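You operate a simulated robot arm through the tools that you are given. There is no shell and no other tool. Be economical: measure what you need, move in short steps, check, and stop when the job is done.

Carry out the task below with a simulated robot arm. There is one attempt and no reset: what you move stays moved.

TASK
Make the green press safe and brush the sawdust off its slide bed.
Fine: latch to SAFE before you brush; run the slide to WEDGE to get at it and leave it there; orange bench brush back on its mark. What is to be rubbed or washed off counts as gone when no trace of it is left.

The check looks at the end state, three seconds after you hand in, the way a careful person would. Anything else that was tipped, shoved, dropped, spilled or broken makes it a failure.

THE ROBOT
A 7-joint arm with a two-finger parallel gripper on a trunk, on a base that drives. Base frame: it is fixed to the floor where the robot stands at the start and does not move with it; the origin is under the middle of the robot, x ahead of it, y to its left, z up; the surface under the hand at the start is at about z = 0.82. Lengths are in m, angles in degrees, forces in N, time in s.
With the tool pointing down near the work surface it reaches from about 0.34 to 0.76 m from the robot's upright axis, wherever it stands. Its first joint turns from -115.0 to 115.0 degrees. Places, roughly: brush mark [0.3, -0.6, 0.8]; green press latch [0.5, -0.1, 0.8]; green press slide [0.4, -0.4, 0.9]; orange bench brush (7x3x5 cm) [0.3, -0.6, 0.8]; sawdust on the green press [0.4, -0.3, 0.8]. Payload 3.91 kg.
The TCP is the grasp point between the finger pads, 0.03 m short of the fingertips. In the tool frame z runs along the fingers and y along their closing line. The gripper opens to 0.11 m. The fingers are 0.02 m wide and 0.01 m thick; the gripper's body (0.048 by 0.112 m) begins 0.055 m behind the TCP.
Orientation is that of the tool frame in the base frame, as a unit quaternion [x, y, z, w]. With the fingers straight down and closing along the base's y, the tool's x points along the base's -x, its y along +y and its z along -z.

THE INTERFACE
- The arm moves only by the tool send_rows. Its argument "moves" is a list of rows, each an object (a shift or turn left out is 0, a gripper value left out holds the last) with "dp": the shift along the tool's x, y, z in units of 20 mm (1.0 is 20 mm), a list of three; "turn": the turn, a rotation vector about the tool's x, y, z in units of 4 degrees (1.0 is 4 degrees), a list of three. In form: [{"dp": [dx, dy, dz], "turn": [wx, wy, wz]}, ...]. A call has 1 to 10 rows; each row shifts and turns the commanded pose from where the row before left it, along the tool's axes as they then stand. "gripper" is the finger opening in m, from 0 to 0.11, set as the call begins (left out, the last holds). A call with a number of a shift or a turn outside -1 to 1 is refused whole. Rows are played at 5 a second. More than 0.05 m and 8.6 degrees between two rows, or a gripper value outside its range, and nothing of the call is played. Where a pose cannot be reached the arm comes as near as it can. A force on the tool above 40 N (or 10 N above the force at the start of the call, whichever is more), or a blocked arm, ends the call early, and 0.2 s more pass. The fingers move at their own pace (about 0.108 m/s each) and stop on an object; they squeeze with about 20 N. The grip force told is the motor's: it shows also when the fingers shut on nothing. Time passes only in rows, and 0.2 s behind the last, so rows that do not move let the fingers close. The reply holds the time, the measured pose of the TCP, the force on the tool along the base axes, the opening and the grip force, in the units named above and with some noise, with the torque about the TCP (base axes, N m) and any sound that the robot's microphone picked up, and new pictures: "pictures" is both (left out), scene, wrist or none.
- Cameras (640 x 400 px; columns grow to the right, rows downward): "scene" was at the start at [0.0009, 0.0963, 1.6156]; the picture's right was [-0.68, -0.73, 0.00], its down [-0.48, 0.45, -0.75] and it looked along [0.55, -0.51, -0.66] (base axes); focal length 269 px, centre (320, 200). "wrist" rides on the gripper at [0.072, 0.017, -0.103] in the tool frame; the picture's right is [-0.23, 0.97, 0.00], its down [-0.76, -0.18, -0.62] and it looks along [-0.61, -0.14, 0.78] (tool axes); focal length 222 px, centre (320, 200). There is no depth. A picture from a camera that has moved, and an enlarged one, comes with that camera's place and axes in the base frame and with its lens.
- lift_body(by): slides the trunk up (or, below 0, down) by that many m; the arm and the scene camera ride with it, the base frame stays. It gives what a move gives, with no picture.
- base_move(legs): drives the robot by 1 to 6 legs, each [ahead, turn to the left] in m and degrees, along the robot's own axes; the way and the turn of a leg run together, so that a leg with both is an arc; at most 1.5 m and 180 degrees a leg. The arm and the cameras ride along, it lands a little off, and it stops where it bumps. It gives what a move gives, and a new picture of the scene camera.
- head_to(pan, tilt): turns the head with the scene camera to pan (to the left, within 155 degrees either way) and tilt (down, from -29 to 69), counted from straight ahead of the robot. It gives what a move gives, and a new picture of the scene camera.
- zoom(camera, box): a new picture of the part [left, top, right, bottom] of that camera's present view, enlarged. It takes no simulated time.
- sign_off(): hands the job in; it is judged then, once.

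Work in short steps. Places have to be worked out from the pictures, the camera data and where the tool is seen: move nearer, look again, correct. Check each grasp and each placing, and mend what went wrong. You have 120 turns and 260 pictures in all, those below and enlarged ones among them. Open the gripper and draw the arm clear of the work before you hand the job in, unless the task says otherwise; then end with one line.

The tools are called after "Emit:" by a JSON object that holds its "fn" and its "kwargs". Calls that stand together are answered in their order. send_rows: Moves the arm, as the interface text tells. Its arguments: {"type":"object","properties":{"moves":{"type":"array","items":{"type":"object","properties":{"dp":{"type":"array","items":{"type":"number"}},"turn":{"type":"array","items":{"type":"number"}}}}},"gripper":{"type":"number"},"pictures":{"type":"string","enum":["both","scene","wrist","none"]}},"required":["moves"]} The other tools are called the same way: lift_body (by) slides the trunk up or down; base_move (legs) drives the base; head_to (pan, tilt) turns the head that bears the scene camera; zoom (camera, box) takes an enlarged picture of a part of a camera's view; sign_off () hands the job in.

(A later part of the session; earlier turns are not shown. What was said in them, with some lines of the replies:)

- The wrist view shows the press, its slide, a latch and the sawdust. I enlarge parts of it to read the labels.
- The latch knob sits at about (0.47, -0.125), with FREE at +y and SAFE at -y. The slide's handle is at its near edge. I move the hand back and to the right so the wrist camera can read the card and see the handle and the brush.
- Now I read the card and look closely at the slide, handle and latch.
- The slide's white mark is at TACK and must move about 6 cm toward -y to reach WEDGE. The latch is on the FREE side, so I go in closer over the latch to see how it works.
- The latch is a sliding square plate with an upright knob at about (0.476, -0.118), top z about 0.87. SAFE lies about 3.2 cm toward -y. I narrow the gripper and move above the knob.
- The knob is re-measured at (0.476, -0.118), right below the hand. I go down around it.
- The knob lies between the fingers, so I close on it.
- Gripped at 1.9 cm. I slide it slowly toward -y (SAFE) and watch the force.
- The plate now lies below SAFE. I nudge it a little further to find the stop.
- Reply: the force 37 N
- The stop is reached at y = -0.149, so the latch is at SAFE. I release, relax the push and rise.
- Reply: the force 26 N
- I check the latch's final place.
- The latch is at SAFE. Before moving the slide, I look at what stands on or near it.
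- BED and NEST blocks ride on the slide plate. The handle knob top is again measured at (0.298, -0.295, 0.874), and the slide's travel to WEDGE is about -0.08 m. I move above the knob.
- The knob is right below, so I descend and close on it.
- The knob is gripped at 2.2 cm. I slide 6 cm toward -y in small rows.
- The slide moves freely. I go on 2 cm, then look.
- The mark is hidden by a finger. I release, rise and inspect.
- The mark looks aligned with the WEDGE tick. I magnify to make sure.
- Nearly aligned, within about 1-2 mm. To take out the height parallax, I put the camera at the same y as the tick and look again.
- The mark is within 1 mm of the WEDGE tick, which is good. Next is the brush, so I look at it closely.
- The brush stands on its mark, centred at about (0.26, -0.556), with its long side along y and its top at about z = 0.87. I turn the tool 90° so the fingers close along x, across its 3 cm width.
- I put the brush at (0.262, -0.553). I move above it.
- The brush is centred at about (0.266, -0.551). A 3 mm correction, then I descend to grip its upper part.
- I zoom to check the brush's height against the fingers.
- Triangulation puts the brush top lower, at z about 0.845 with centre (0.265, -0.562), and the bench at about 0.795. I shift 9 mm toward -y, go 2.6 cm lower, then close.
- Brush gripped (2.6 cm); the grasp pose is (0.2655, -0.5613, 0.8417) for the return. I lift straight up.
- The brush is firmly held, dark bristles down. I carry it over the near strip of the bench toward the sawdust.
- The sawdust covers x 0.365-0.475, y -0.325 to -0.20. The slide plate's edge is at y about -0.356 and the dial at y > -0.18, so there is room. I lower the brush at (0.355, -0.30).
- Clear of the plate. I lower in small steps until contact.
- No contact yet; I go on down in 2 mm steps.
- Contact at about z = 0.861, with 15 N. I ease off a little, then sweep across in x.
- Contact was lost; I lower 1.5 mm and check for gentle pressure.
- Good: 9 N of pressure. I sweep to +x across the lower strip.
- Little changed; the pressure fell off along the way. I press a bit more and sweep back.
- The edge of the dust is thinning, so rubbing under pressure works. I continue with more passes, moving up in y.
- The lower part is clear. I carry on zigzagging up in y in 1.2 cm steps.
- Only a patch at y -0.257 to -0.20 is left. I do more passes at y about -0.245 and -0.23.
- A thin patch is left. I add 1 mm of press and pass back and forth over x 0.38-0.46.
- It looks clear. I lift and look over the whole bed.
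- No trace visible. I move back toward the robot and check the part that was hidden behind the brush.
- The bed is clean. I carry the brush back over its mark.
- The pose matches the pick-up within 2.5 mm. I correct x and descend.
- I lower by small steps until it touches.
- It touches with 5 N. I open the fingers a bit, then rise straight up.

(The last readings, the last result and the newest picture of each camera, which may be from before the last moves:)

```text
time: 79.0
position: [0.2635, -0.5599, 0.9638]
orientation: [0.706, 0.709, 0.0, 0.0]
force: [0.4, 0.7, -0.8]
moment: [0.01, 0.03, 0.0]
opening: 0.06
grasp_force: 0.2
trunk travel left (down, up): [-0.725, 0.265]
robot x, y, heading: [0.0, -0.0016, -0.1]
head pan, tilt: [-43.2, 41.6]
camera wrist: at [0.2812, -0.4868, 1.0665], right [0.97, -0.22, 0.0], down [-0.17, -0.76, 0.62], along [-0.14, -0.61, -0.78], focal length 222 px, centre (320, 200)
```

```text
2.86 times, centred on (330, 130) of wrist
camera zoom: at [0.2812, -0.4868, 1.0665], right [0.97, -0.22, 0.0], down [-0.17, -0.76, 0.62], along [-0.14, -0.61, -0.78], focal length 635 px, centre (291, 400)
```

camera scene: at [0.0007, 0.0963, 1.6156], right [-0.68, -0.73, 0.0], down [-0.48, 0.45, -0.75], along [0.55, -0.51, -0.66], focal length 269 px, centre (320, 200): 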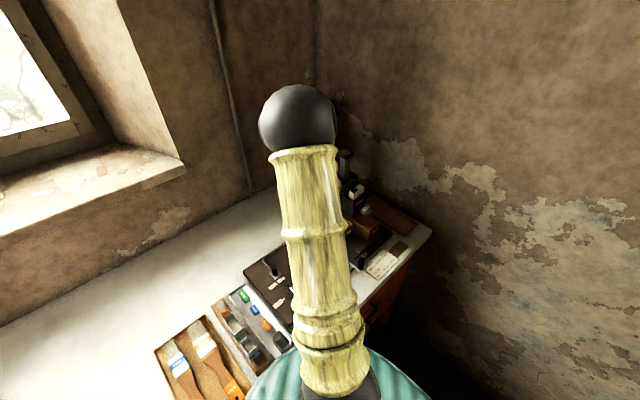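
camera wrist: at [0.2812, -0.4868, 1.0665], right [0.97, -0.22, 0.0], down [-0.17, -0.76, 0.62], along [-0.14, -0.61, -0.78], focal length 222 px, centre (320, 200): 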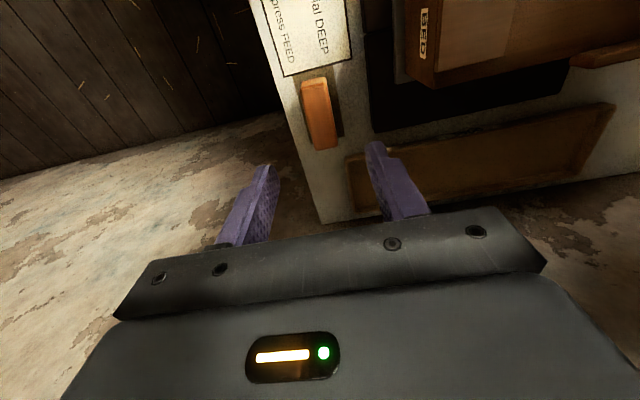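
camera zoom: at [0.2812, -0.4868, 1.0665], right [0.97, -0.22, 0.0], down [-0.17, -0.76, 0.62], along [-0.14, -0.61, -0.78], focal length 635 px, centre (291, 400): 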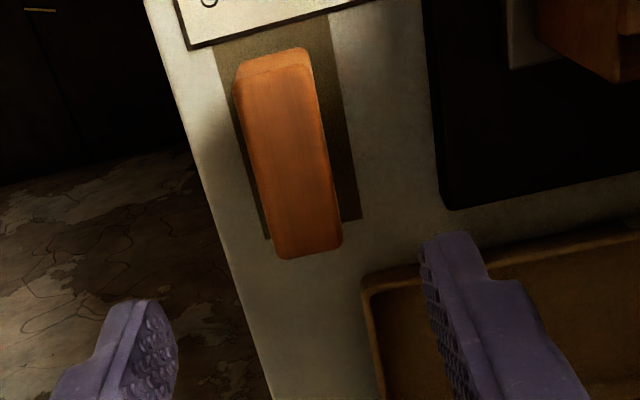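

The brush is back on its mark as before. I draw the arm clear and take a last look over everything.

Emit:
{"fn": "send_rows", "kwargs": {"moves": [{"dp": [0.5, 0, -1]}, {"dp": [1, 0, -1]}, {"dp": [1, 0, -1]}, {"dp": [1, 0, -1]}, {"dp": [1, 0, -1]}, {"dp": [1, 0, -1]}, {"dp": [1, 0.5, -1]}, {"dp": [1, 0.5, -1]}, {"dp": [1, 0.5, 0]}, {"dp": [1, 0.5, 0]}], "pictures": "none"}}

Emit:
{"fn": "send_rows", "kwargs": {"moves": [{"dp": [1, 0.5, 0]}, {"dp": [1, 0.5, 0]}, {"dp": [1, 0.5, 0]}, {"dp": [1, 0.5, 0]}, {"dp": [1, 0.5, 0]}, {"dp": [1, 0.5, 0]}, {"dp": [1, 0.5, 0]}, {"dp": [1, 0, 0]}], "pictures": "both"}}

Emit:
{"fn": "zoom", "kwargs": {"camera": "wrist", "box": [180, 0, 500, 200]}}

Emit:
{"fn": "zoom", "kwargs": {"camera": "scene", "box": [230, 180, 450, 340]}}

```text
time: 81.2
position: [0.3037, -0.3709, 1.124]
orientation: [0.705, 0.709, 0.001, 0.0]
force: [-0.4, 0.6, 0.3]
moment: [-0.02, -0.01, 0.02]
opening: 0.06
grasp_force: 0.1
trunk travel left (down, up): [-0.725, 0.265]
robot x, y, heading: [0.003, 0.0034, -0.3]
head pan, tilt: [-43.2, 41.6]
```

```text
time: 83.0
position: [0.3731, -0.2104, 1.1234]
orientation: [0.706, 0.708, 0.0, -0.001]
force: [0.8, 0.1, -0.8]
moment: [-0.01, 0.03, -0.01]
opening: 0.06
grasp_force: 0.0
trunk travel left (down, up): [-0.725, 0.265]
robot x, y, heading: [-0.0005, 0.0014, 0.2]
head pan, tilt: [-43.2, 41.6]
camera scene: at [0.0004, 0.0969, 1.6155], right [-0.68, -0.73, 0.0], down [-0.48, 0.45, -0.75], along [0.55, -0.51, -0.66], focal length 269 px, centre (320, 200)
camera wrist: at [0.3901, -0.1365, 1.2269], right [0.97, -0.22, 0.0], down [-0.17, -0.76, 0.62], along [-0.14, -0.61, -0.78], focal length 222 px, centre (320, 200)
```

scene: 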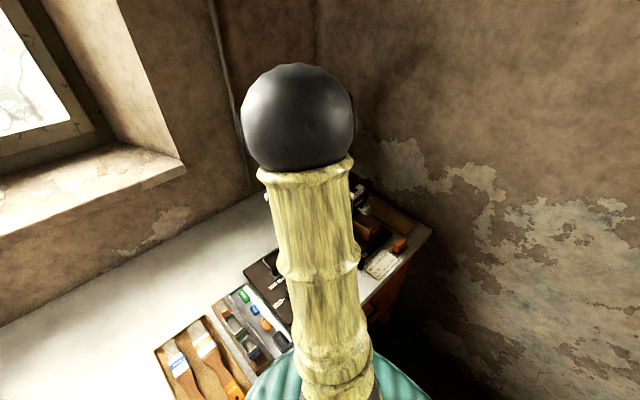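
wrist: 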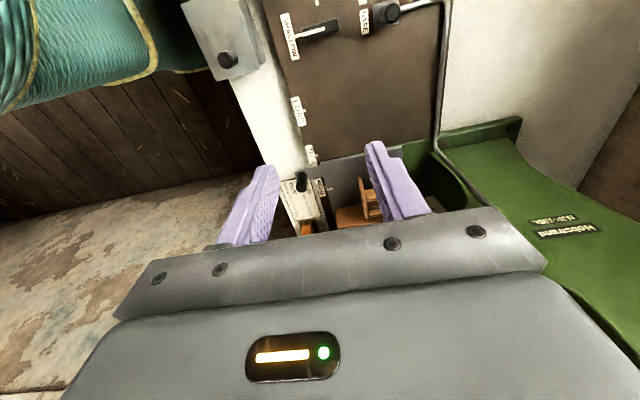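

```text
2.00 times, centred on (340, 100) of wrist
camera zoom: at [0.3901, -0.1365, 1.2269], right [0.97, -0.22, 0.0], down [-0.17, -0.76, 0.62], along [-0.14, -0.61, -0.78], focal length 444 px, centre (280, 400)
```

zoom: 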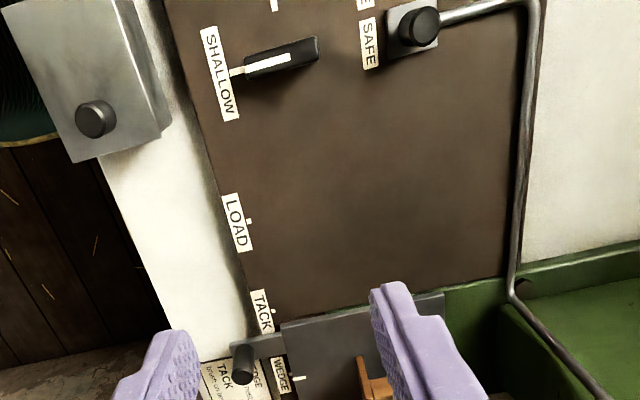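

```text
2.50 times, centred on (340, 260) of scene
camera zoom: at [0.0004, 0.0969, 1.6155], right [-0.68, -0.73, 0.0], down [-0.48, 0.45, -0.75], along [0.55, -0.51, -0.66], focal length 673 px, centre (270, 50)
```

zoom: 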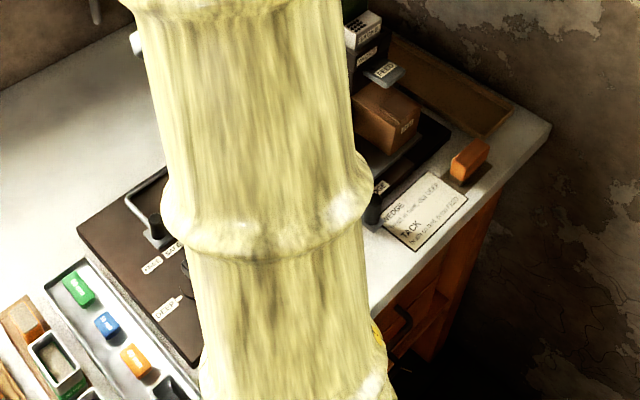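

The latch is at SAFE, the slide is at WEDGE, the bed is clean, the brush is on its mark, and the dial and everything else are untouched. The gripper is open and clear, so I hand in.

Emit:
{"fn": "sign_off", "kwargs": {}}

```text
The job is handed in.
```

The green press is latched to SAFE, its slide is left at WEDGE, no sawdust shows on the bed in the last pictures, and the orange brush is back on its mark.
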